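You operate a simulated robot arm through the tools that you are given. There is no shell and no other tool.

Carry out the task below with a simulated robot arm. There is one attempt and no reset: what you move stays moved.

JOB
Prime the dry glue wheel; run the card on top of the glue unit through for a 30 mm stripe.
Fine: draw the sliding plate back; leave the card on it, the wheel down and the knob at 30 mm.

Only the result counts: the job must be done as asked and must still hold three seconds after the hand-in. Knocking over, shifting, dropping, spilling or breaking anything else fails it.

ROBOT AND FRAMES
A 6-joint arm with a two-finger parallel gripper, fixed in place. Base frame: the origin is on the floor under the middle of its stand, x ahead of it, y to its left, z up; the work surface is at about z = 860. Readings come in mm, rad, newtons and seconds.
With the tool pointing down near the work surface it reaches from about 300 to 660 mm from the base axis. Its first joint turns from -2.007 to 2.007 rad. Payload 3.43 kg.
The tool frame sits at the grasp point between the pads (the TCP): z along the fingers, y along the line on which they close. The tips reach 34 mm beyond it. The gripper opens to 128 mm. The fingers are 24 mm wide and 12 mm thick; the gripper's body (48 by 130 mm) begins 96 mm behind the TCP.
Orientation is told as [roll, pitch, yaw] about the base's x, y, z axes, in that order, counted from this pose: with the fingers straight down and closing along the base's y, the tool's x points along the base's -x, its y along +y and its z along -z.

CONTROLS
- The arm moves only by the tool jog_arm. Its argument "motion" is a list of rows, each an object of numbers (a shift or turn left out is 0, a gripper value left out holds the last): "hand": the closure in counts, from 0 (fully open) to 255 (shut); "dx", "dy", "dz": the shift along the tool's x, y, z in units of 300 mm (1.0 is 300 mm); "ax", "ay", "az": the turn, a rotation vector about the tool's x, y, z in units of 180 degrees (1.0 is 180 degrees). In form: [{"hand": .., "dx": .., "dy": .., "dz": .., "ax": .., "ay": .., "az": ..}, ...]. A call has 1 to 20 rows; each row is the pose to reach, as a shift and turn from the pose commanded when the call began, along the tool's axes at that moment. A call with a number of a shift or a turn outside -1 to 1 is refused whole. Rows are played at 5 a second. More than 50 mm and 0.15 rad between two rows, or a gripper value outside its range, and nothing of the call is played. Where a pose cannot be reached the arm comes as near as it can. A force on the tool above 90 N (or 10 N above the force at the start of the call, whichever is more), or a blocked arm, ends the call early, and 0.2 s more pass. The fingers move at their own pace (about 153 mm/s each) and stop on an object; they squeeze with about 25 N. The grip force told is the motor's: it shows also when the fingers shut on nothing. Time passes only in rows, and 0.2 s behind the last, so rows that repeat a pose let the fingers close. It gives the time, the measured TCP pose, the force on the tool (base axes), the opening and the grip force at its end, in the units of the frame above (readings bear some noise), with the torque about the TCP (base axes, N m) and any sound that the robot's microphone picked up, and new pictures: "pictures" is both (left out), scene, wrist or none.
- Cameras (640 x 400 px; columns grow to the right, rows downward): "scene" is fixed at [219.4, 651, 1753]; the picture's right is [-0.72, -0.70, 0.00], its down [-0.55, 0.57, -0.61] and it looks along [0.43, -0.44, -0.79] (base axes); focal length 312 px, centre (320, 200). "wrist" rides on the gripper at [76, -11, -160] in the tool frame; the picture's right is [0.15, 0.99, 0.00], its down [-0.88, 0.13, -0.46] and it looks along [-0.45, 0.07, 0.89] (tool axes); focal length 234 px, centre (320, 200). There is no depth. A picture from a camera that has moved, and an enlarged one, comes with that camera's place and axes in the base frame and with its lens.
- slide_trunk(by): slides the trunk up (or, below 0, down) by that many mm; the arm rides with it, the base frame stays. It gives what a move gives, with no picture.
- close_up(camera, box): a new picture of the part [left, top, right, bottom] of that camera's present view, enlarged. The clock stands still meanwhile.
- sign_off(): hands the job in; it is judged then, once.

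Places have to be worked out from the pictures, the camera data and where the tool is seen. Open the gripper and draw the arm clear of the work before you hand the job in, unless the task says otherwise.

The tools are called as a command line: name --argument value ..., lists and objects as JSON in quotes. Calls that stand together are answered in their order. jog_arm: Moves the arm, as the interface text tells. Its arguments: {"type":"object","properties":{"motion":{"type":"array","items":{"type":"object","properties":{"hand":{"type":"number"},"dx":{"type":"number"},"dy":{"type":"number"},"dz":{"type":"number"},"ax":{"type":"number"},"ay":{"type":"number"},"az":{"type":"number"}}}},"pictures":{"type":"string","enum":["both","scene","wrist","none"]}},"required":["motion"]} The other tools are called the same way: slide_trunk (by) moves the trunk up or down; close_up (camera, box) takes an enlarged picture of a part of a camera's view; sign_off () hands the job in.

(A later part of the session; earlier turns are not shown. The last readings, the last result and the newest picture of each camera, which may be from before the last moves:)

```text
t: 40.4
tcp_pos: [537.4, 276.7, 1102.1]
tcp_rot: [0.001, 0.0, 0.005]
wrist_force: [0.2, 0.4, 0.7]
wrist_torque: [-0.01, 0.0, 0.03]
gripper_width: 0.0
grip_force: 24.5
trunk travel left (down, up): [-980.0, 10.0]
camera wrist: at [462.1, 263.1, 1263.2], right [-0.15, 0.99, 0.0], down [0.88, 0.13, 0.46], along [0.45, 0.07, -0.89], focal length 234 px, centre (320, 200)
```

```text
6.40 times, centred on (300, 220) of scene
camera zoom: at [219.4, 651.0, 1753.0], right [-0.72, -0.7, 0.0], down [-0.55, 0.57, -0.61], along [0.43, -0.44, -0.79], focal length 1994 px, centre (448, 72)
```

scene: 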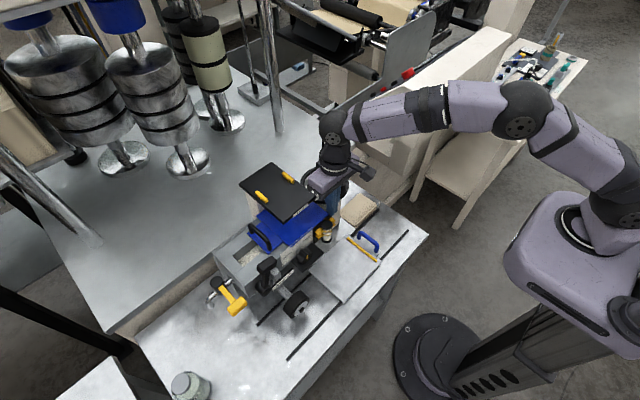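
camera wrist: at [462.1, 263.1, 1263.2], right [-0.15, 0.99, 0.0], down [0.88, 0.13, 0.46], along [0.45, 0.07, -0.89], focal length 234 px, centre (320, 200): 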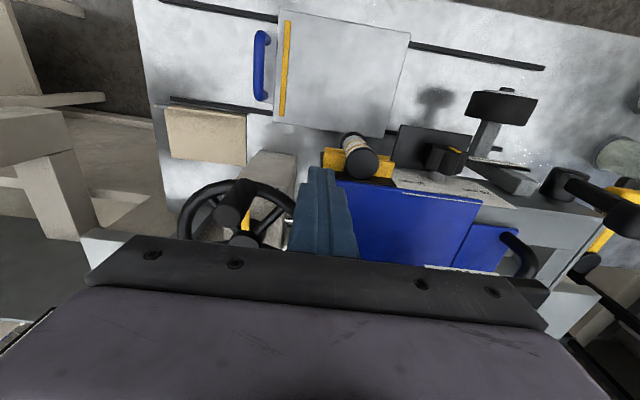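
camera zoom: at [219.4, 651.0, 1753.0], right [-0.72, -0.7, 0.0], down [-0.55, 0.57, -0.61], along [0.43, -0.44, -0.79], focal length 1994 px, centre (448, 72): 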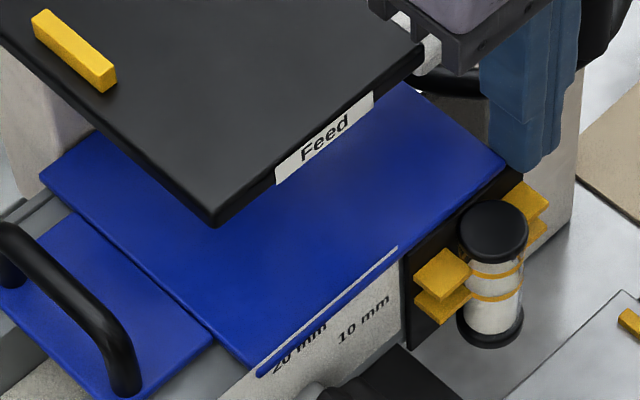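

No force yet although the face should be about 3 mm past the edge; I compare the plate's far corner with the earlier enlargement to see if it moved.

close_up --camera "scene" --box '[270, 225, 290, 245]'

close_up --camera "scene" --box '[254, 211, 270, 223]'

close_up --camera "scene" --box '[310, 195, 340, 225]'

```text
16.00 times, centred on (280, 235) of scene
camera zoom: at [219.4, 651.0, 1753.0], right [-0.72, -0.7, 0.0], down [-0.55, 0.57, -0.61], along [0.43, -0.44, -0.79], focal length 4985 px, centre (960, -360)
```

zoom: 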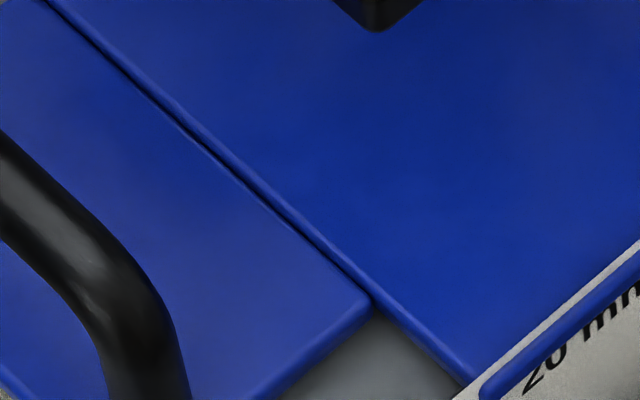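

```text
16.00 times, centred on (262, 217) of scene
camera zoom: at [219.4, 651.0, 1753.0], right [-0.72, -0.7, 0.0], down [-0.55, 0.57, -0.61], along [0.43, -0.44, -0.79], focal length 4985 px, centre (1248, -72)
```

zoom: 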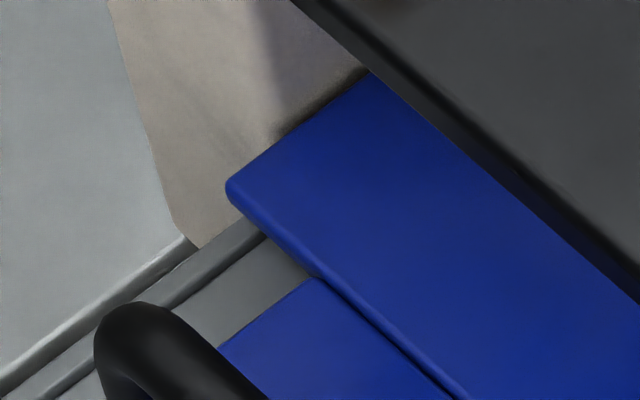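

```text
13.33 times, centred on (325, 210) of scene
camera zoom: at [219.4, 651.0, 1753.0], right [-0.72, -0.7, 0.0], down [-0.55, 0.57, -0.61], along [0.43, -0.44, -0.79], focal length 4154 px, centre (253, 67)
```

zoom: 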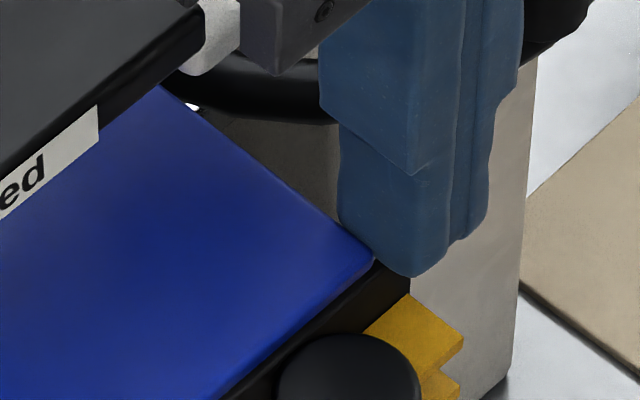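

The plate has not moved and the fingers are just at its edge. I push 2 then 4 mm further and read the force.

jog_arm --motion '[{"dy": 0.004}, {"dy": 0.008}, {"dy": 0.012}, {"dy": 0.012}]' --pictures "none"

close_up --camera "scene" --box '[270, 225, 290, 245]'

close_up --camera "scene" --box '[310, 195, 340, 225]'

```text
t: 41.4
tcp_pos: [538.1, 280.5, 1104.0]
tcp_rot: [0.001, -0.001, 0.004]
wrist_force: [0.6, -0.8, 0.3]
wrist_torque: [-0.02, -0.02, -0.01]
gripper_width: 0.0
grip_force: 25.4
trunk travel left (down, up): [-980.0, 10.0]
```

```text
16.00 times, centred on (280, 235) of scene
camera zoom: at [219.4, 651.0, 1753.0], right [-0.72, -0.7, 0.0], down [-0.55, 0.57, -0.61], along [0.43, -0.44, -0.79], focal length 4985 px, centre (960, -360)
```

zoom: 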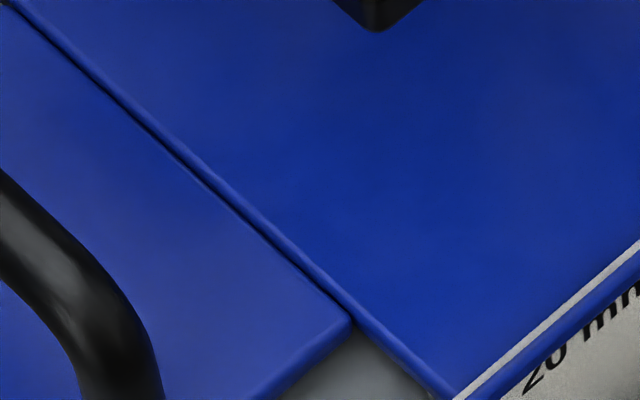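

```text
13.33 times, centred on (325, 210) of scene
camera zoom: at [219.4, 651.0, 1753.0], right [-0.72, -0.7, 0.0], down [-0.55, 0.57, -0.61], along [0.43, -0.44, -0.79], focal length 4154 px, centre (253, 67)
```

zoom: 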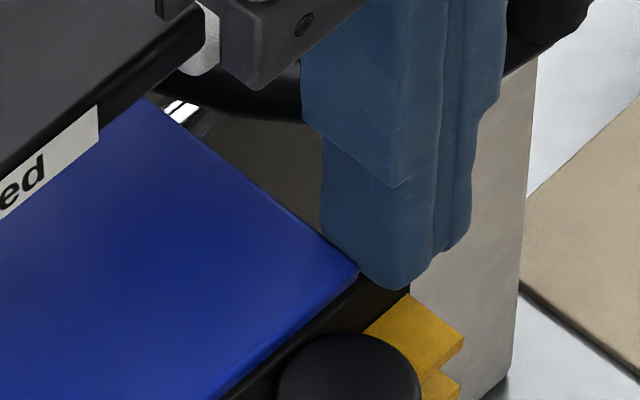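

The blue plate moved a few mm with almost no force, and the handled part moved with it. I check the back corner for rotation, to tell a sliding lid from a loose card.

close_up --camera "scene" --box '[254, 211, 270, 223]'

close_up --camera "scene" --box '[240, 215, 280, 265]'

close_up --camera "scene" --box '[282, 220, 322, 245]'

```text
16.00 times, centred on (262, 217) of scene
camera zoom: at [219.4, 651.0, 1753.0], right [-0.72, -0.7, 0.0], down [-0.55, 0.57, -0.61], along [0.43, -0.44, -0.79], focal length 4985 px, centre (1248, -72)
```

zoom: 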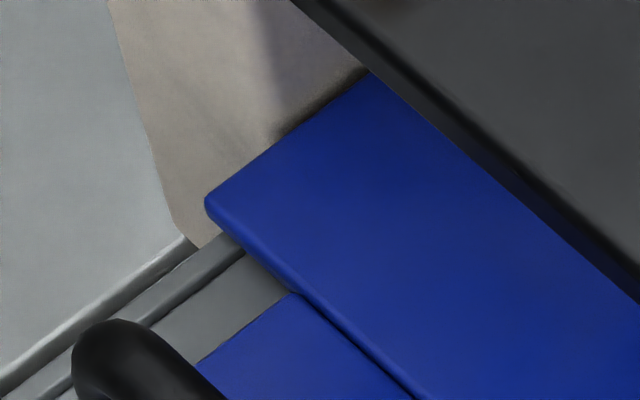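

```text
8.00 times, centred on (260, 240) of scene
camera zoom: at [219.4, 651.0, 1753.0], right [-0.72, -0.7, 0.0], down [-0.55, 0.57, -0.61], along [0.43, -0.44, -0.79], focal length 2492 px, centre (800, -120)
```

zoom: 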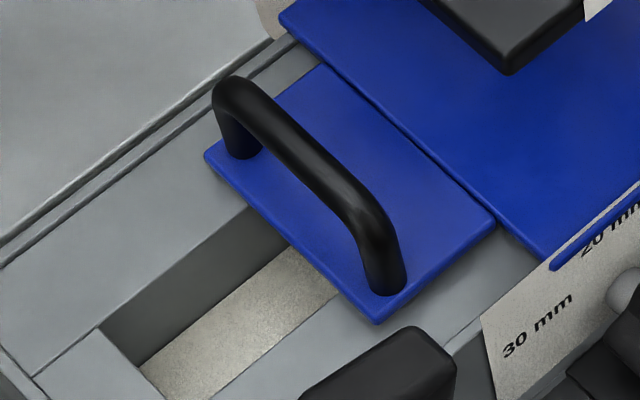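

```text
16.00 times, centred on (302, 232) of scene
camera zoom: at [219.4, 651.0, 1753.0], right [-0.72, -0.7, 0.0], down [-0.55, 0.57, -0.61], along [0.43, -0.44, -0.79], focal length 4985 px, centre (608, -320)
```

zoom: 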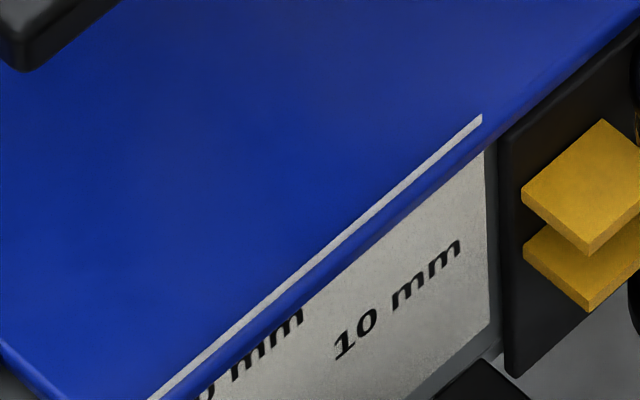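

The plate and handle translated together, so this is most likely the tank's sliding lid and I will have to slide it back about 4.9 mm. I now search the Feed tray's surface for a thin card at high zoom.

close_up --camera "scene" --box '[236, 160, 276, 190]'

close_up --camera "scene" --box '[260, 175, 300, 205]'

close_up --camera "scene" --box '[280, 170, 320, 200]'

close_up --camera "scene" --box '[230, 180, 270, 220]'

```text
13.33 times, centred on (256, 175) of scene
camera zoom: at [219.4, 651.0, 1753.0], right [-0.72, -0.7, 0.0], down [-0.55, 0.57, -0.61], along [0.43, -0.44, -0.79], focal length 4154 px, centre (1173, 533)
```

zoom: 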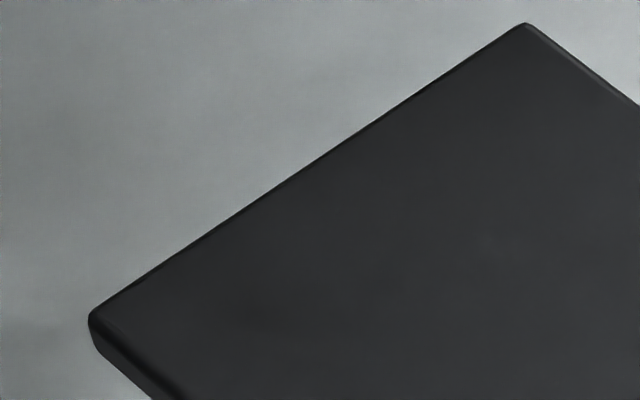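

```text
13.33 times, centred on (280, 190) of scene
camera zoom: at [219.4, 651.0, 1753.0], right [-0.72, -0.7, 0.0], down [-0.55, 0.57, -0.61], along [0.43, -0.44, -0.79], focal length 4154 px, centre (853, 333)
```

zoom: 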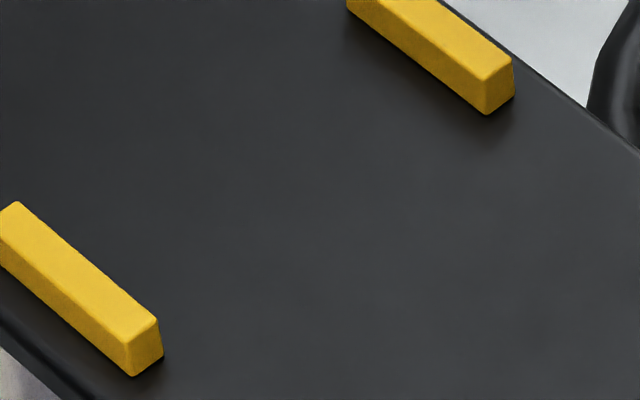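

```text
13.33 times, centred on (300, 185) of scene
camera zoom: at [219.4, 651.0, 1753.0], right [-0.72, -0.7, 0.0], down [-0.55, 0.57, -0.61], along [0.43, -0.44, -0.79], focal length 4154 px, centre (587, 400)
```

zoom: 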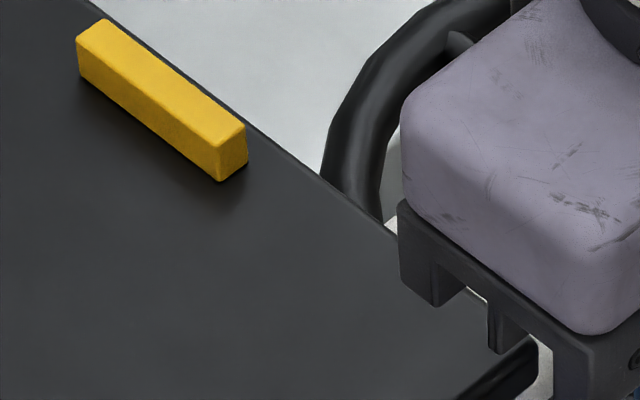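

```text
10.00 times, centred on (250, 200) of scene
camera zoom: at [219.4, 651.0, 1753.0], right [-0.72, -0.7, 0.0], down [-0.55, 0.57, -0.61], along [0.43, -0.44, -0.79], focal length 3116 px, centre (1020, 200)
```

zoom: 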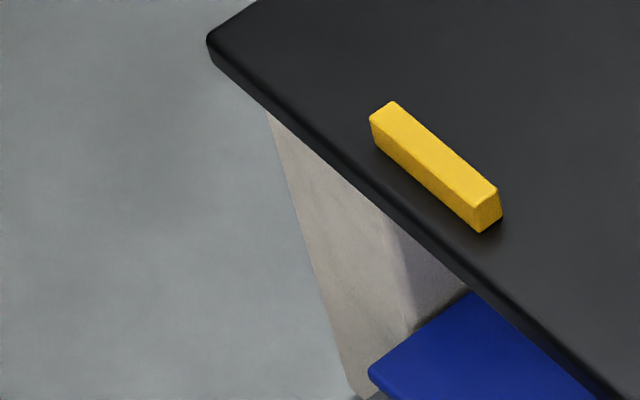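

No card on the tray. The measured step (about 4 mm) would also fit a blue card lying on top of a sliding lid and dragging it by friction; pinching and lifting its front edge will decide. I back off from the edge first.

jog_arm --motion '[{"dy": -0.06}, {"dx": 0.1, "dy": -0.08, "dz": -0.03}, {"dx": 0.22, "dy": -0.05, "dz": -0.06}, {"dx": 0.34, "dy": 0.02, "dz": -0.08}, {"dx": 0.42, "dy": 0.1, "dz": -0.08}, {"dx": 0.42, "dy": 0.1, "dz": -0.08}]' --pictures "none"

close_up --camera "scene" --box '[240, 190, 340, 250]'

```text
t: 42.8
tcp_pos: [411.6, 312.9, 1127.6]
tcp_rot: [0.003, -0.002, 0.002]
wrist_force: [0.3, -0.5, 0.5]
wrist_torque: [-0.01, 0.01, 0.01]
gripper_width: 0.0
grip_force: 25.0
trunk travel left (down, up): [-980.0, 10.0]
```

```text
6.40 times, centred on (290, 220) of scene
camera zoom: at [219.4, 651.0, 1753.0], right [-0.72, -0.7, 0.0], down [-0.55, 0.57, -0.61], along [0.43, -0.44, -0.79], focal length 1994 px, centre (512, 72)
```

zoom: 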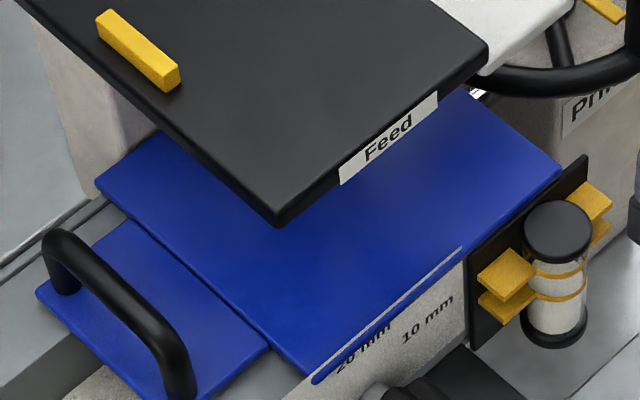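

I tilt the tool to horizontal in front of the unit, with the fingers opened to about 30 mm.

jog_arm --motion '[{"dx": 0.003, "dy": 0.01, "dz": 0.01, "ay": -0.042, "hand": 195}, {"dx": 0.006, "dy": 0.02, "dz": 0.02, "ay": -0.084}, {"dx": 0.009, "dy": 0.03, "dz": 0.03, "ay": -0.126}, {"dx": 0.012, "dy": 0.045, "dz": 0.04, "ay": -0.168}, {"dx": 0.015, "dy": 0.06, "dz": 0.05, "ay": -0.21}, {"dx": 0.018, "dy": 0.075, "dz": 0.06, "ay": -0.252}, {"dx": 0.021, "dy": 0.09, "dz": 0.07, "ay": -0.294}, {"dx": 0.024, "dy": 0.1, "dz": 0.08, "ay": -0.336}, {"dx": 0.027, "dy": 0.11, "dz": 0.09, "ay": -0.378}, {"dx": 0.03, "dy": 0.12, "dz": 0.1, "ay": -0.42}, {"dx": 0.033, "dy": 0.13, "dz": 0.1, "ay": -0.46}, {"dx": 0.033, "dy": 0.14, "dz": 0.1, "ay": -0.5}, {"dx": 0.033, "dy": 0.14, "dz": 0.1, "ay": -0.5}]' --pictures "scene"

```text
t: 45.6
tcp_pos: [400.2, 353.9, 1097.2]
tcp_rot: [2.46, -1.566, -2.457]
wrist_force: [0.3, -0.3, 0.3]
wrist_torque: [0.01, -0.01, 0.04]
gripper_width: 30.2
grip_force: 0.0
trunk travel left (down, up): [-980.0, 10.0]
```

scene: 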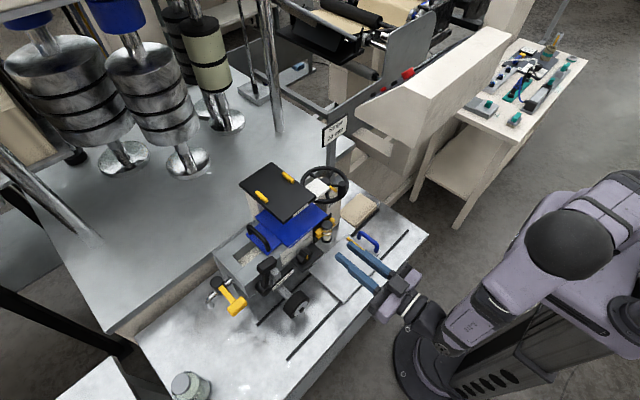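

The tool is horizontal at (400, 354, 1097). I try a small roll the other way and check that it is reachable.

jog_arm --motion '[{"az": -0.03}, {"az": -0.06}]' --pictures "none"

```text
t: 46.2
tcp_pos: [400.2, 352.4, 1097.0]
tcp_rot: [-1.582, -1.384, 1.585]
wrist_force: [0.8, 0.0, 0.5]
wrist_torque: [0.0, -0.01, -0.02]
gripper_width: 30.1
grip_force: 0.0
trunk travel left (down, up): [-980.0, 10.0]
```

That direction works. I continue the roll to 90°.

jog_arm --motion '[{"az": -0.04}, {"az": -0.08}, {"az": -0.12}, {"az": -0.16}, {"az": -0.2}, {"az": -0.24}, {"az": -0.28}, {"az": -0.32}, {"az": -0.36}, {"az": -0.4}, {"az": -0.44}, {"az": -0.44}]'

```text
t: 48.8
tcp_pos: [401.7, 351.7, 1097.5]
tcp_rot: [-1.572, 0.0, 1.574]
wrist_force: [1.2, 0.1, 0.0]
wrist_torque: [0.0, 0.02, -0.01]
gripper_width: 30.0
grip_force: 0.1
trunk travel left (down, up): [-980.0, 10.0]
camera wrist: at [242.5, 273.8, 1108.3], right [0.0, -0.15, -0.99], down [-0.46, 0.88, -0.13], along [0.89, 0.45, -0.06], focal length 234 px, centre (320, 200)
```

scene: 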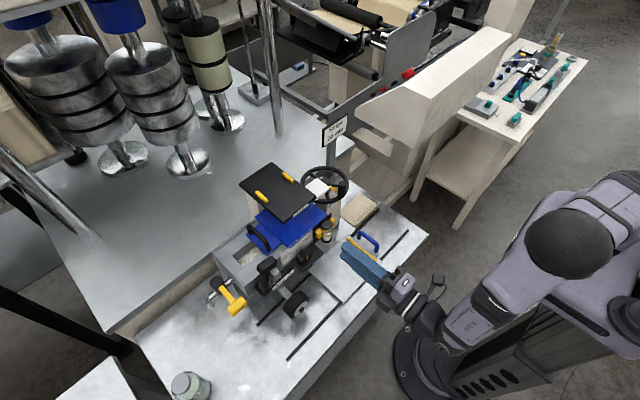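
wrist: 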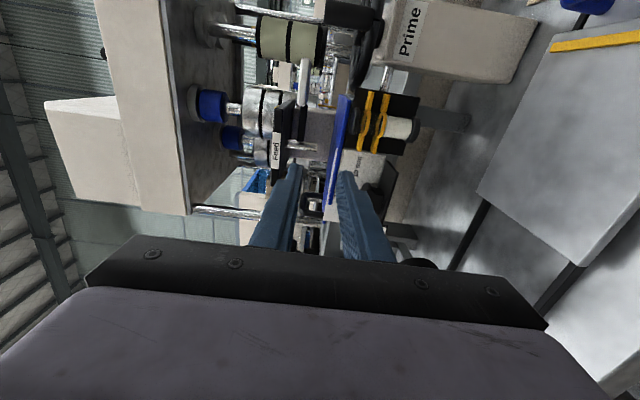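

The roll worked: the tool's y now points down and the blue plate is seen edge-on between the fingers. I enlarge.

close_up --camera "wrist" --box '[270, 80, 430, 220]'

close_up --camera "wrist" --box '[310, 90, 370, 210]'

```text
2.86 times, centred on (350, 150) of wrist
camera zoom: at [242.5, 273.8, 1108.3], right [0.0, -0.15, -0.99], down [-0.46, 0.88, -0.13], along [0.89, 0.45, -0.06], focal length 669 px, centre (234, 343)
```

zoom: 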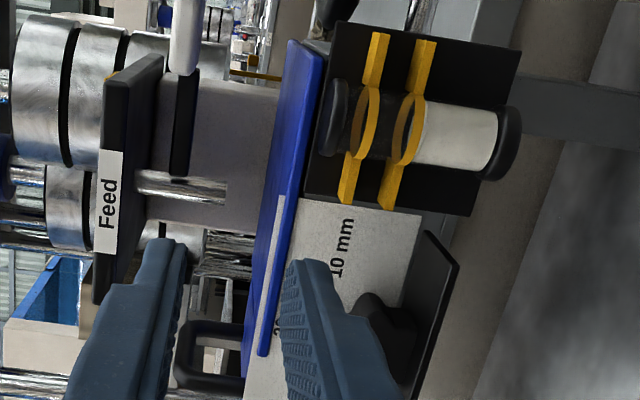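

```text
3.33 times, centred on (340, 150) of wrist
camera zoom: at [242.5, 273.8, 1108.3], right [0.0, -0.15, -0.99], down [-0.46, 0.88, -0.13], along [0.89, 0.45, -0.06], focal length 781 px, centre (253, 367)
```

zoom: 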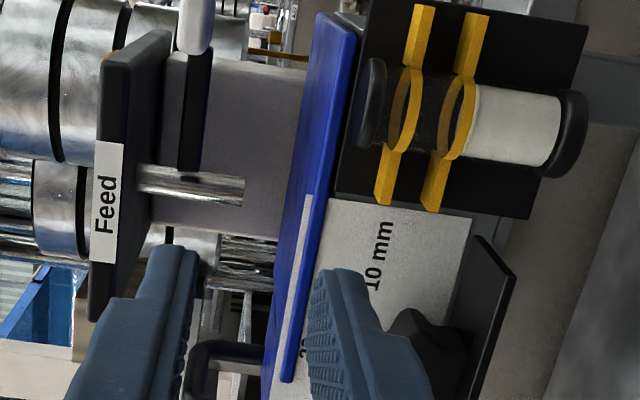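

I move to y 365 and z 1070.7 in front of the overhang with a 22 mm gap, stopping about 20 mm short to check the alignment.

jog_arm --motion '[{"dx": -0.043, "dy": 0.06, "dz": 0.05, "hand": 211}, {"dx": -0.043, "dy": 0.09, "dz": 0.1}, {"dx": -0.043, "dy": 0.09, "dz": 0.2}, {"dx": -0.043, "dy": 0.09, "dz": 0.28}, {"dx": -0.043, "dy": 0.09, "dz": 0.28}]'

```text
t: 50.0
tcp_pos: [485.9, 366.0, 1071.9]
tcp_rot: [-1.572, -0.002, 1.576]
wrist_force: [0.2, 0.2, -0.1]
wrist_torque: [0.01, 0.0, -0.01]
gripper_width: 22.0
grip_force: 0.1
trunk travel left (down, up): [-980.0, 10.0]
camera wrist: at [326.7, 288.2, 1081.9], right [0.0, -0.14, -0.99], down [-0.46, 0.88, -0.13], along [0.89, 0.45, -0.06], focal length 234 px, centre (320, 200)
```

scene: 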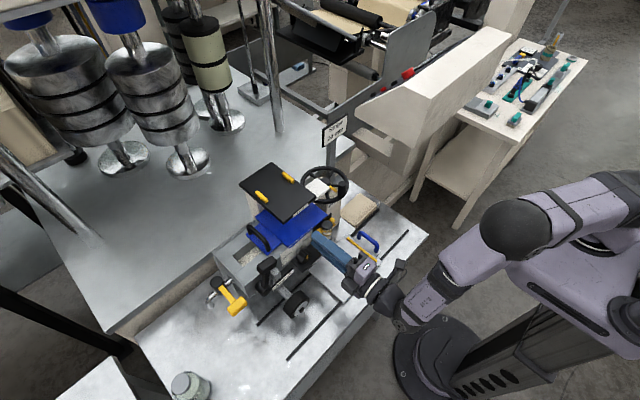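
wrist: 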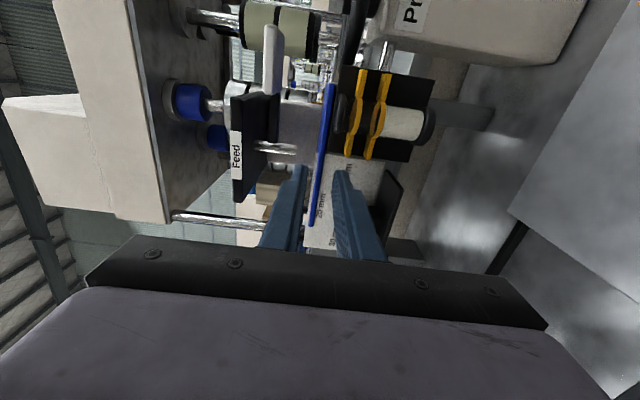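

close_up --camera "wrist" --box '[260, 60, 440, 260]'

close_up --camera "wrist" --box '[280, 130, 360, 240]'

close_up --camera "scene" --box '[280, 210, 360, 270]'

```text
2.00 times, centred on (350, 160) of wrist
camera zoom: at [326.7, 288.2, 1081.9], right [0.0, -0.14, -0.99], down [-0.46, 0.88, -0.13], along [0.89, 0.45, -0.06], focal length 468 px, centre (260, 280)
```

zoom: 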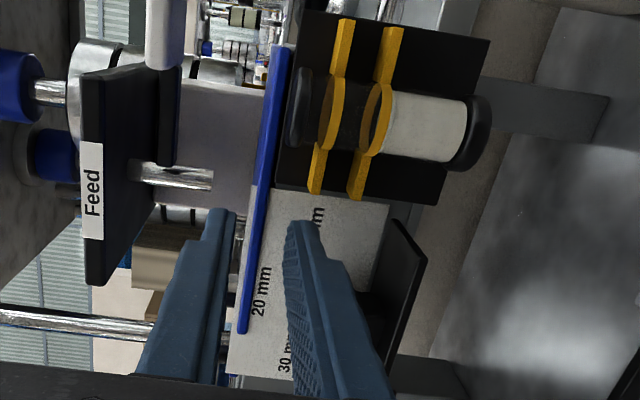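

```text
3.64 times, centred on (320, 185) of wrist
camera zoom: at [326.7, 288.2, 1081.9], right [0.0, -0.14, -0.99], down [-0.46, 0.88, -0.13], along [0.89, 0.45, -0.06], focal length 852 px, centre (320, 254)
```

zoom: 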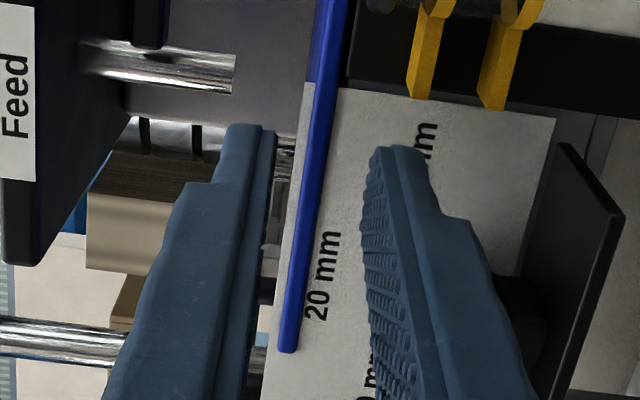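

```text
6.67 times, centred on (320, 240) of scene
camera zoom: at [219.4, 651.0, 1753.0], right [-0.72, -0.7, 0.0], down [-0.55, 0.57, -0.61], along [0.43, -0.44, -0.79], focal length 2077 px, centre (320, -67)
```

zoom: 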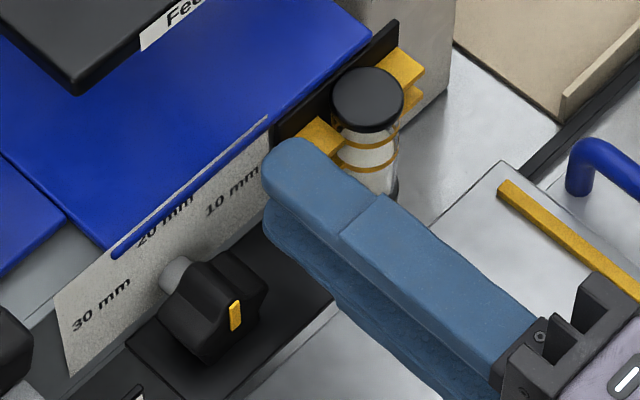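

Alignment looks right: plate edge between the fingers. I advance to tip x about 541 and close.

jog_arm --motion '[{"dz": 0.03}, {"dz": 0.055}, {"dz": 0.07}, {"dz": 0.07}]' --pictures "none"

jog_arm --motion '[{"hand": 225}, {"hand": 240}, {"hand": 255}, {"hand": 255}, {"hand": 255}]'

```text
t: 51.0
tcp_pos: [505.8, 367.4, 1072.2]
tcp_rot: [-1.574, -0.001, 1.575]
wrist_force: [-4.7, -1.2, -0.3]
wrist_torque: [0.01, 0.06, -0.08]
gripper_width: 22.4
grip_force: 0.0
trunk travel left (down, up): [-980.0, 10.0]
```

```text
t: 52.2
tcp_pos: [505.7, 367.8, 1071.4]
tcp_rot: [-1.573, -0.001, 1.574]
wrist_force: [-5.8, -0.9, -2.6]
wrist_torque: [-0.58, 0.16, 0.2]
gripper_width: 5.9
grip_force: 40.2
trunk travel left (down, up): [-980.0, 10.0]
camera wrist: at [346.9, 288.7, 1082.5], right [0.0, -0.15, -0.99], down [-0.46, 0.88, -0.13], along [0.89, 0.45, -0.06], focal length 234 px, centre (320, 200)
```

scene: 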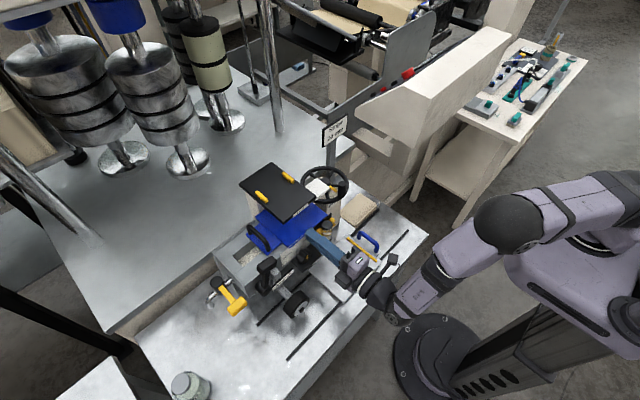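
wrist: 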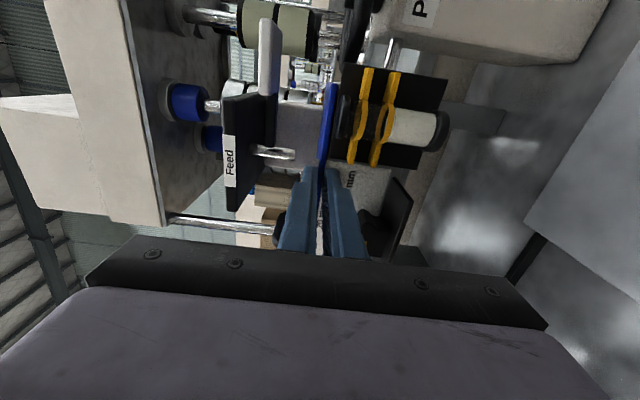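

The fingers hold an edge 5.9 mm thick. I raise by 2–4 mm and watch the force and the lid/handle.

jog_arm --motion '[{"dy": -0.004}, {"dy": -0.008}, {"dy": -0.012}, {"dy": -0.012}]' --pictures "wrist"

close_up --camera "scene" --box '[240, 200, 340, 260]'

close_up --camera "wrist" --box '[280, 70, 400, 230]'

```text
t: 53.2
tcp_pos: [505.4, 366.3, 1073.8]
tcp_rot: [-1.568, -0.001, 1.572]
wrist_force: [-5.9, 0.3, -13.3]
wrist_torque: [-0.37, 0.31, 0.11]
gripper_width: 5.8
grip_force: 39.8
trunk travel left (down, up): [-980.0, 10.0]
camera wrist: at [347.0, 287.8, 1083.4], right [0.0, -0.15, -0.99], down [-0.46, 0.88, -0.13], along [0.89, 0.45, -0.07], focal length 234 px, centre (320, 200)
```

wrist: 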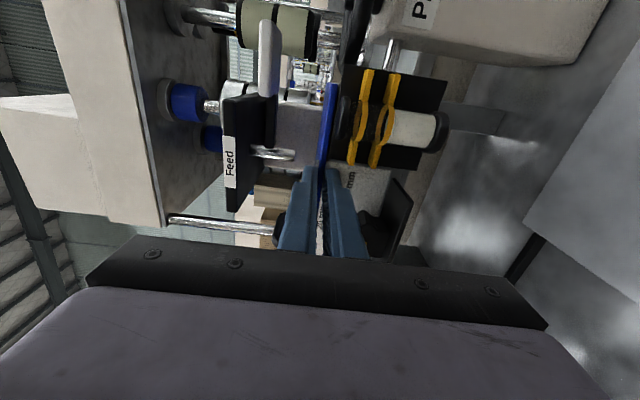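

```text
6.40 times, centred on (290, 230) of scene
camera zoom: at [219.4, 651.0, 1753.0], right [-0.72, -0.7, 0.0], down [-0.55, 0.57, -0.61], along [0.43, -0.44, -0.79], focal length 1994 px, centre (512, 8)
```

zoom: 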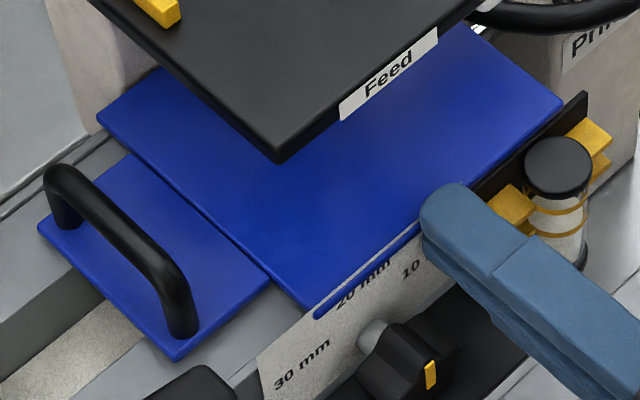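

```text
2.50 times, centred on (340, 150) of wrist
camera zoom: at [347.0, 287.8, 1083.4], right [0.0, -0.15, -0.99], down [-0.46, 0.88, -0.13], along [0.89, 0.45, -0.07], focal length 585 px, centre (270, 325)
```

zoom: 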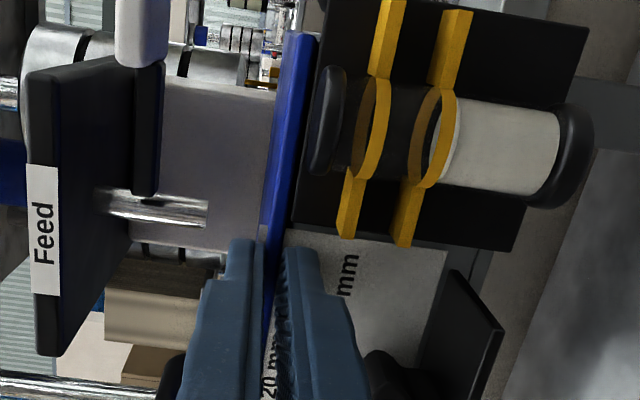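

The edge resists lifting (13 N after 2 mm), though it slid freely: it is a guided sliding lid, not the card. While I hold it I lower again and slide it back by about 5 mm in -y to its original place.

jog_arm --motion '[{"dy": 0.006}, {"dy": 0.012}, {"dy": 0.012, "dx": 0.006}, {"dy": 0.012, "dx": 0.012}, {"dy": 0.012, "dx": 0.016}, {"dy": 0.012, "dx": 0.016}]' --pictures "none"

close_up --camera "scene" --box '[254, 211, 270, 223]'

close_up --camera "scene" --box '[270, 225, 290, 245]'

```text
t: 54.6
tcp_pos: [505.9, 364.0, 1071.7]
tcp_rot: [-1.578, -0.002, 1.581]
wrist_force: [-7.6, 10.8, -2.7]
wrist_torque: [-0.32, 0.33, 1.55]
gripper_width: 5.7
grip_force: 39.9
trunk travel left (down, up): [-980.0, 10.0]
```

```text
16.00 times, centred on (262, 217) of scene
camera zoom: at [219.4, 651.0, 1753.0], right [-0.72, -0.7, 0.0], down [-0.55, 0.57, -0.61], along [0.43, -0.44, -0.79], focal length 4985 px, centre (1248, -72)
```

zoom: 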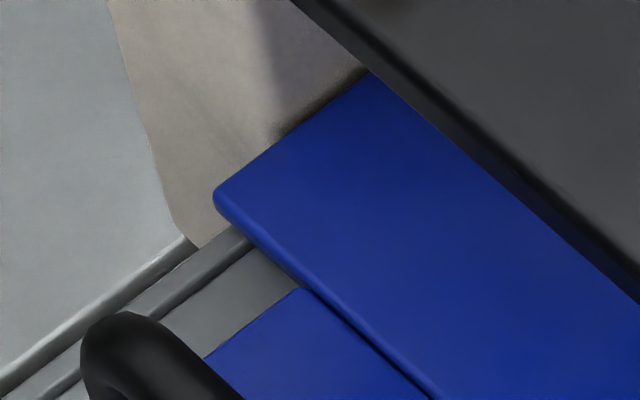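

```text
16.00 times, centred on (280, 235) of scene
camera zoom: at [219.4, 651.0, 1753.0], right [-0.72, -0.7, 0.0], down [-0.55, 0.57, -0.61], along [0.43, -0.44, -0.79], focal length 4985 px, centre (960, -360)
```

zoom: 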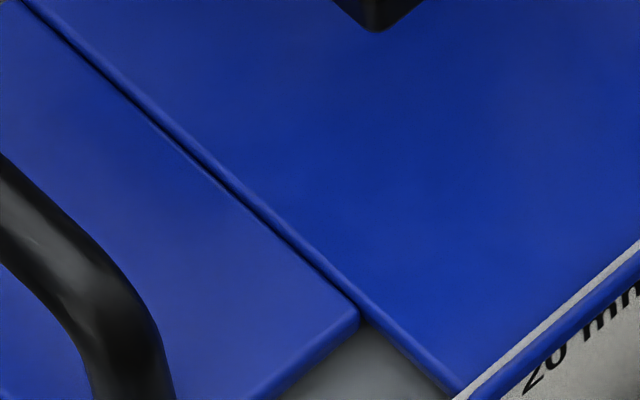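

The lid came back about 1.7 mm; the fingertips rub on the panel. I ease off in x by 2 mm and slide further in -y.

jog_arm --motion '[{"dz": -0.006}, {"dz": -0.006, "dx": 0.006}, {"dz": -0.006, "dx": 0.01}, {"dz": -0.006, "dx": 0.01}]' --pictures "none"

close_up --camera "scene" --box '[254, 211, 270, 223]'

```text
t: 55.6
tcp_pos: [506.0, 362.6, 1071.0]
tcp_rot: [-1.577, -0.002, 1.578]
wrist_force: [6.6, 19.6, 5.2]
wrist_torque: [-0.66, -0.09, -0.31]
gripper_width: 5.8
grip_force: 40.1
trunk travel left (down, up): [-980.0, 10.0]
```

```text
16.00 times, centred on (262, 217) of scene
camera zoom: at [219.4, 651.0, 1753.0], right [-0.72, -0.7, 0.0], down [-0.55, 0.57, -0.61], along [0.43, -0.44, -0.79], focal length 4985 px, centre (1248, -72)
```

zoom: 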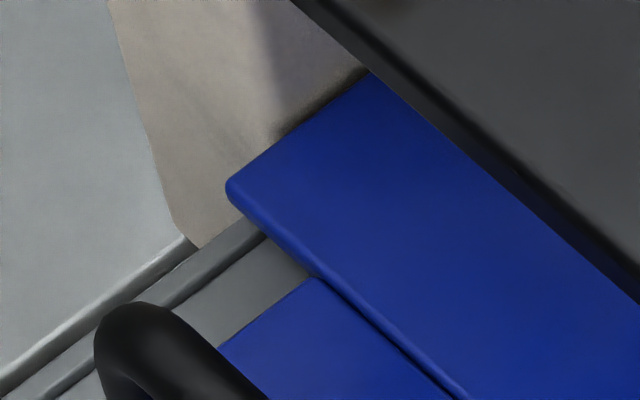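

The lid is back exactly where it was (the same crop as at the start), resting on its stop. I relieve the pull, open the fingers and back out.

jog_arm --motion '[{"dx": -0.006, "dz": 0.002}, {"dx": -0.006, "dz": 0.002, "hand": 240}, {"dx": -0.006, "dz": 0.002, "hand": 215}, {"dx": -0.006, "dz": 0.002, "hand": 211}]' --pictures "none"

jog_arm --motion '[{"dz": -0.1}, {"dz": -0.2}, {"dz": -0.3}, {"dz": -0.35}, {"dz": -0.35}]'

close_up --camera "scene" --box '[254, 211, 270, 223]'

```text
t: 56.6
tcp_pos: [504.6, 360.0, 1070.0]
tcp_rot: [-1.572, -0.001, 1.573]
wrist_force: [-0.2, 0.2, -0.2]
wrist_torque: [-0.02, 0.03, 0.02]
gripper_width: 22.1
grip_force: 0.1
trunk travel left (down, up): [-980.0, 10.0]
```

```text
t: 57.8
tcp_pos: [400.6, 358.6, 1070.1]
tcp_rot: [-1.574, -0.001, 1.573]
wrist_force: [0.3, -1.5, 0.5]
wrist_torque: [0.01, 0.0, 0.03]
gripper_width: 22.2
grip_force: 0.0
trunk travel left (down, up): [-980.0, 10.0]
camera wrist: at [241.3, 280.9, 1080.5], right [0.0, -0.14, -0.99], down [-0.46, 0.88, -0.13], along [0.89, 0.45, -0.06], focal length 234 px, centre (320, 200)
```

scene: 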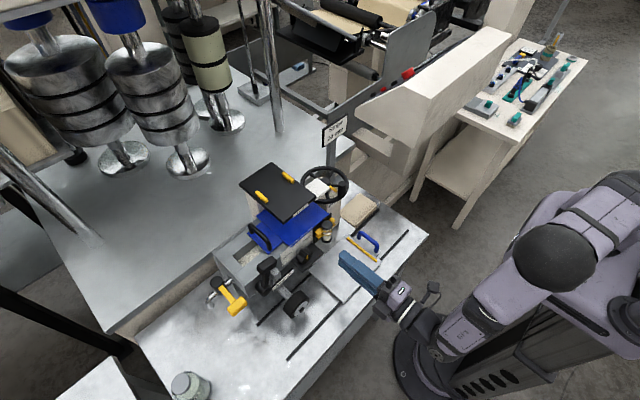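
wrist: 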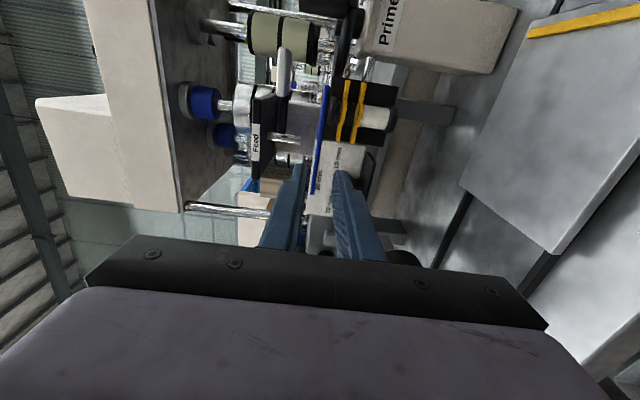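

```text
16.00 times, centred on (262, 217) of scene
camera zoom: at [219.4, 651.0, 1753.0], right [-0.72, -0.7, 0.0], down [-0.55, 0.57, -0.61], along [0.43, -0.44, -0.79], focal length 4985 px, centre (1248, -72)
```

zoom: 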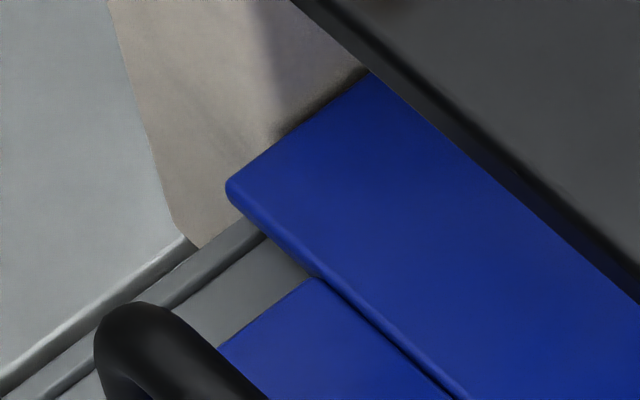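

The lid is restored and still. Now I look closely at the sliding plate, the beige board and the bench for the card.

close_up --camera "scene" --box '[335, 185, 385, 225]'

close_up --camera "scene" --box '[345, 225, 385, 265]'

close_up --camera "scene" --box '[300, 245, 350, 305]'

close_up --camera "scene" --box '[300, 165, 350, 205]'

close_up --camera "scene" --box '[200, 100, 400, 330]'

```text
10.00 times, centred on (360, 205) of scene
camera zoom: at [219.4, 651.0, 1753.0], right [-0.72, -0.7, 0.0], down [-0.55, 0.57, -0.61], along [0.43, -0.44, -0.79], focal length 3116 px, centre (-80, 150)
```

zoom: 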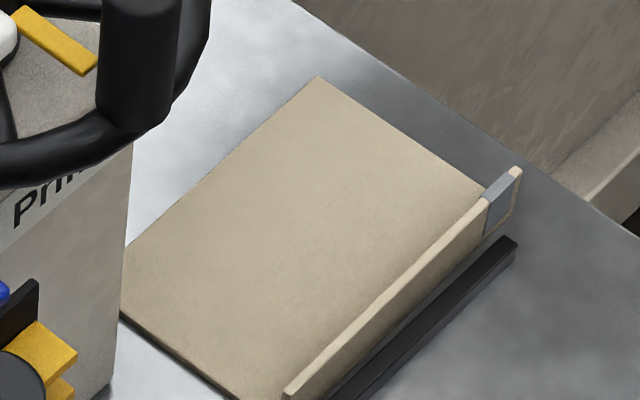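

```text
10.00 times, centred on (365, 245) of scene
camera zoom: at [219.4, 651.0, 1753.0], right [-0.72, -0.7, 0.0], down [-0.55, 0.57, -0.61], along [0.43, -0.44, -0.79], focal length 3116 px, centre (-130, -250)
```

zoom: 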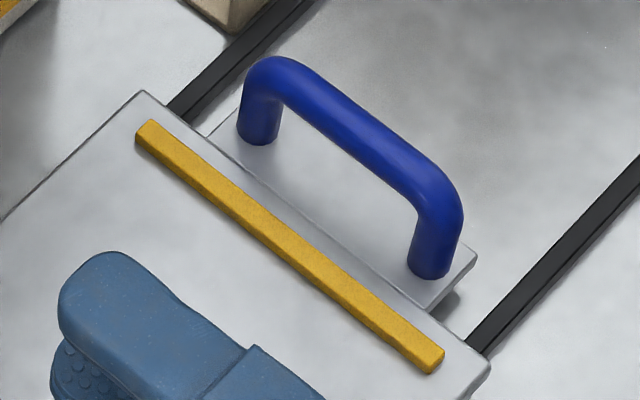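

```text
6.67 times, centred on (325, 275) of scene
camera zoom: at [219.4, 651.0, 1753.0], right [-0.72, -0.7, 0.0], down [-0.55, 0.57, -0.61], along [0.43, -0.44, -0.79], focal length 2077 px, centre (287, -300)
```

zoom: 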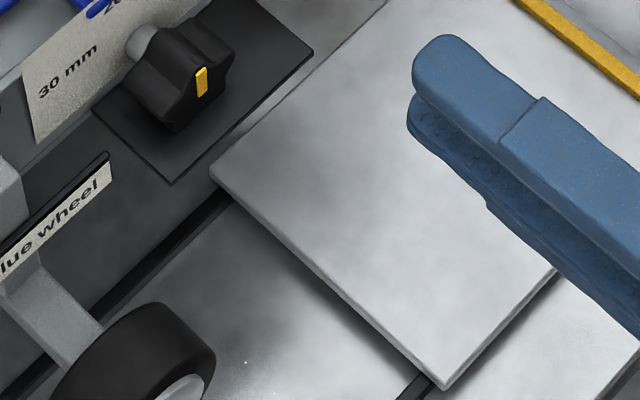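

```text
10.00 times, centred on (325, 185) of scene
camera zoom: at [219.4, 651.0, 1753.0], right [-0.72, -0.7, 0.0], down [-0.55, 0.57, -0.61], along [0.43, -0.44, -0.79], focal length 3116 px, centre (270, 350)
```

zoom: 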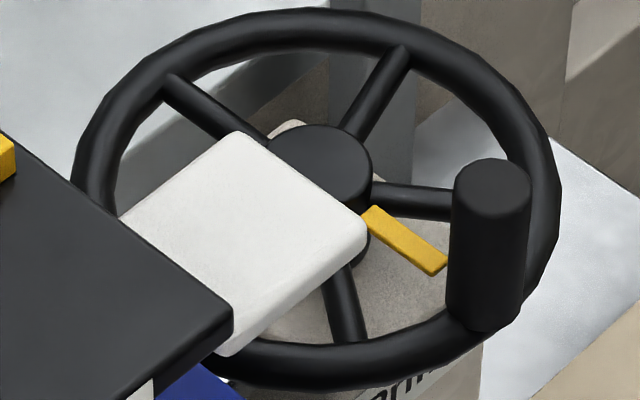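

```text
1.74 times, centred on (300, 215) of scene
camera zoom: at [219.4, 651.0, 1753.0], right [-0.72, -0.7, 0.0], down [-0.55, 0.57, -0.61], along [0.43, -0.44, -0.79], focal length 542 px, centre (355, 174)
```

zoom: 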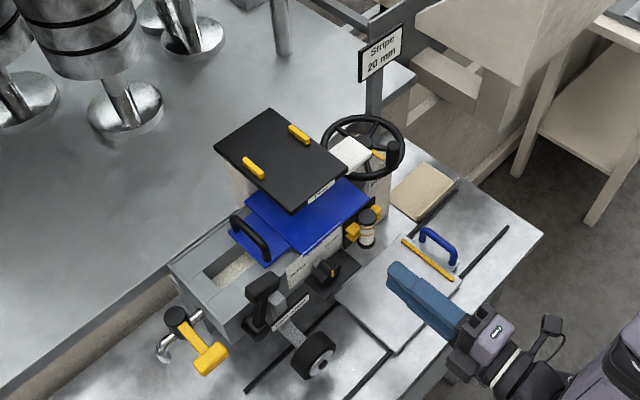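

The beige piece is a flat card with one edge folded up, lying on the bench near (570, 90). Before deciding, I scan the rest of the surroundings for other cards or units.

close_up --camera "scene" --box '[0, 200, 220, 400]'

close_up --camera "scene" --box '[230, 0, 450, 150]'

close_up --camera "scene" --box '[0, 0, 240, 200]'

close_up --camera "scene" --box '[440, 0, 640, 180]'

close_up --camera "scene" --box '[310, 100, 470, 220]'

```text
2.00 times, centred on (110, 300) of scene
camera zoom: at [219.4, 651.0, 1753.0], right [-0.72, -0.7, 0.0], down [-0.55, 0.57, -0.61], along [0.43, -0.44, -0.79], focal length 623 px, centre (740, 0)
```

zoom: 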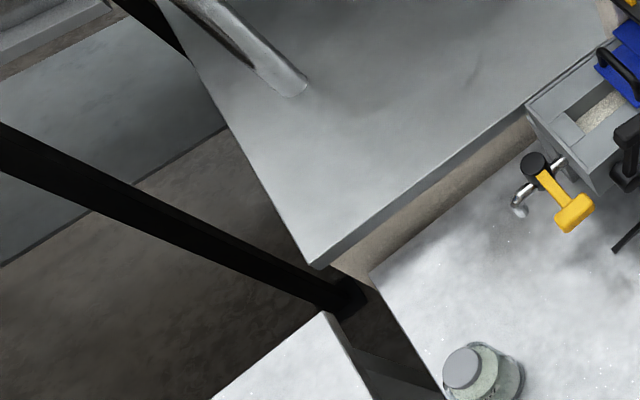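

```text
2.67 times, centred on (340, 75) of scene
camera zoom: at [219.4, 651.0, 1753.0], right [-0.72, -0.7, 0.0], down [-0.55, 0.57, -0.61], along [0.43, -0.44, -0.79], focal length 831 px, centre (267, 533)
```

zoom: 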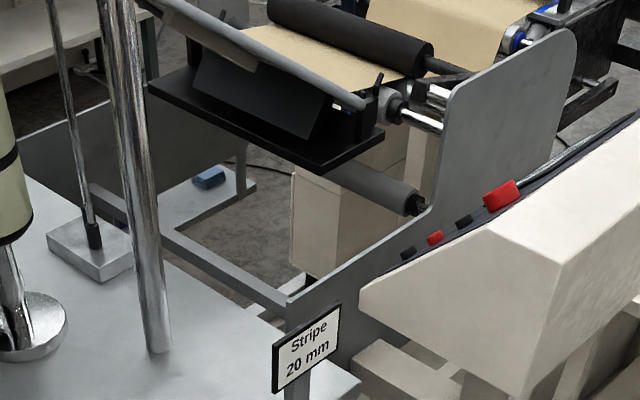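

```text
2.00 times, centred on (120, 100) of scene
camera zoom: at [219.4, 651.0, 1753.0], right [-0.72, -0.7, 0.0], down [-0.55, 0.57, -0.61], along [0.43, -0.44, -0.79], focal length 623 px, centre (720, 400)
```

zoom: 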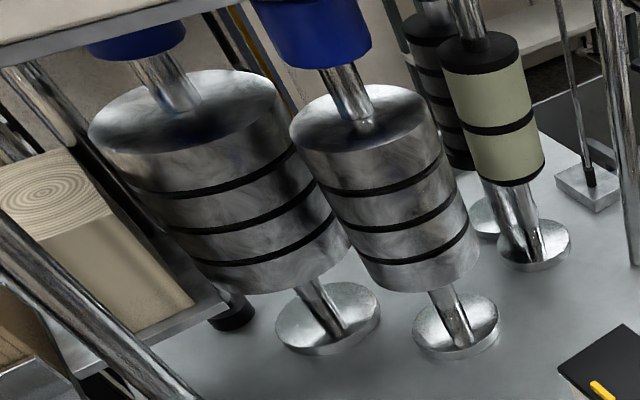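

```text
2.22 times, centred on (540, 90) of scene
camera zoom: at [219.4, 651.0, 1753.0], right [-0.72, -0.7, 0.0], down [-0.55, 0.57, -0.61], along [0.43, -0.44, -0.79], focal length 692 px, centre (-169, 444)
```

zoom: 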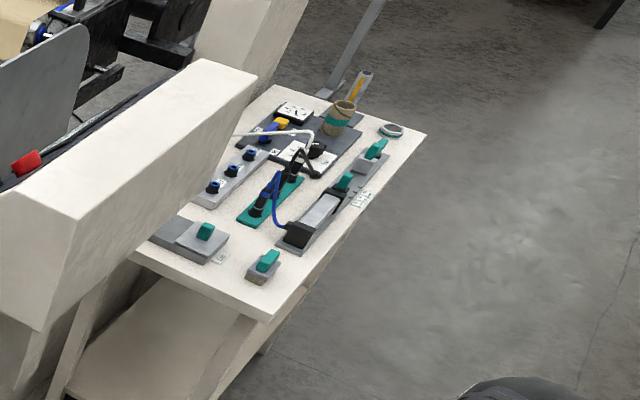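

```text
3.33 times, centred on (390, 160) of scene
camera zoom: at [219.4, 651.0, 1753.0], right [-0.72, -0.7, 0.0], down [-0.55, 0.57, -0.61], along [0.43, -0.44, -0.79], focal length 1039 px, centre (87, 333)
```

zoom: 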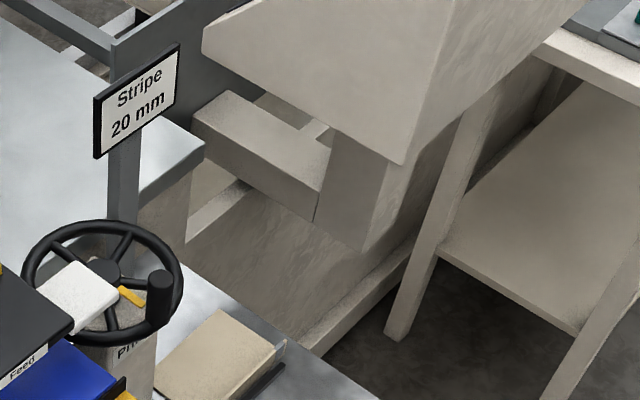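

Only this beige folded card is to be found anywhere, so it is the likely workpiece. I turn the tool back to pointing down to inspect it from close by.

jog_arm --motion '[{"az": 0.042}, {"az": 0.084}, {"az": 0.126}, {"az": 0.168}, {"az": 0.21}, {"az": 0.252}, {"az": 0.294}, {"az": 0.336}, {"az": 0.378}, {"az": 0.42}, {"az": 0.46}, {"az": 0.5}, {"az": 0.5}]' --pictures "none"

jog_arm --motion '[{"ay": 0.042}, {"ay": 0.084}, {"ay": 0.126}, {"ay": 0.168}, {"ay": 0.21}, {"ay": 0.252}, {"ay": 0.294}, {"ay": 0.336}, {"ay": 0.378}, {"ay": 0.42}, {"ay": 0.46}, {"ay": 0.5}, {"ay": 0.5}]' --pictures "scene"

```text
t: 60.6
tcp_pos: [400.3, 358.7, 1070.0]
tcp_rot: [2.054, -1.565, -2.05]
wrist_force: [0.3, 0.7, 0.0]
wrist_torque: [0.01, 0.03, 0.0]
gripper_width: 22.1
grip_force: 0.0
trunk travel left (down, up): [-980.0, 10.0]
```

```text
t: 63.4
tcp_pos: [399.1, 358.5, 1071.6]
tcp_rot: [0.002, -0.001, 0.003]
wrist_force: [0.4, -0.7, -0.1]
wrist_torque: [-0.06, 0.04, 0.01]
gripper_width: 22.2
grip_force: 0.1
trunk travel left (down, up): [-980.0, 10.0]
```

scene: 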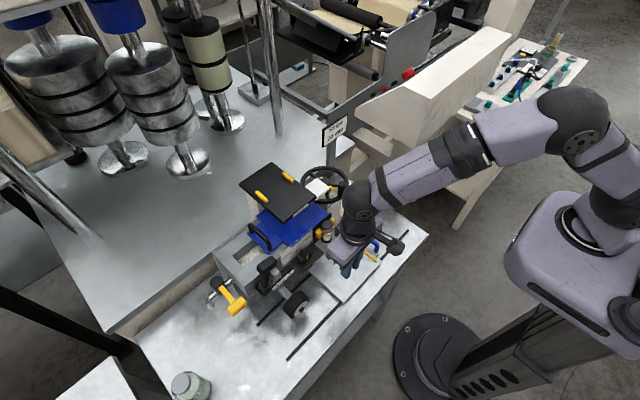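

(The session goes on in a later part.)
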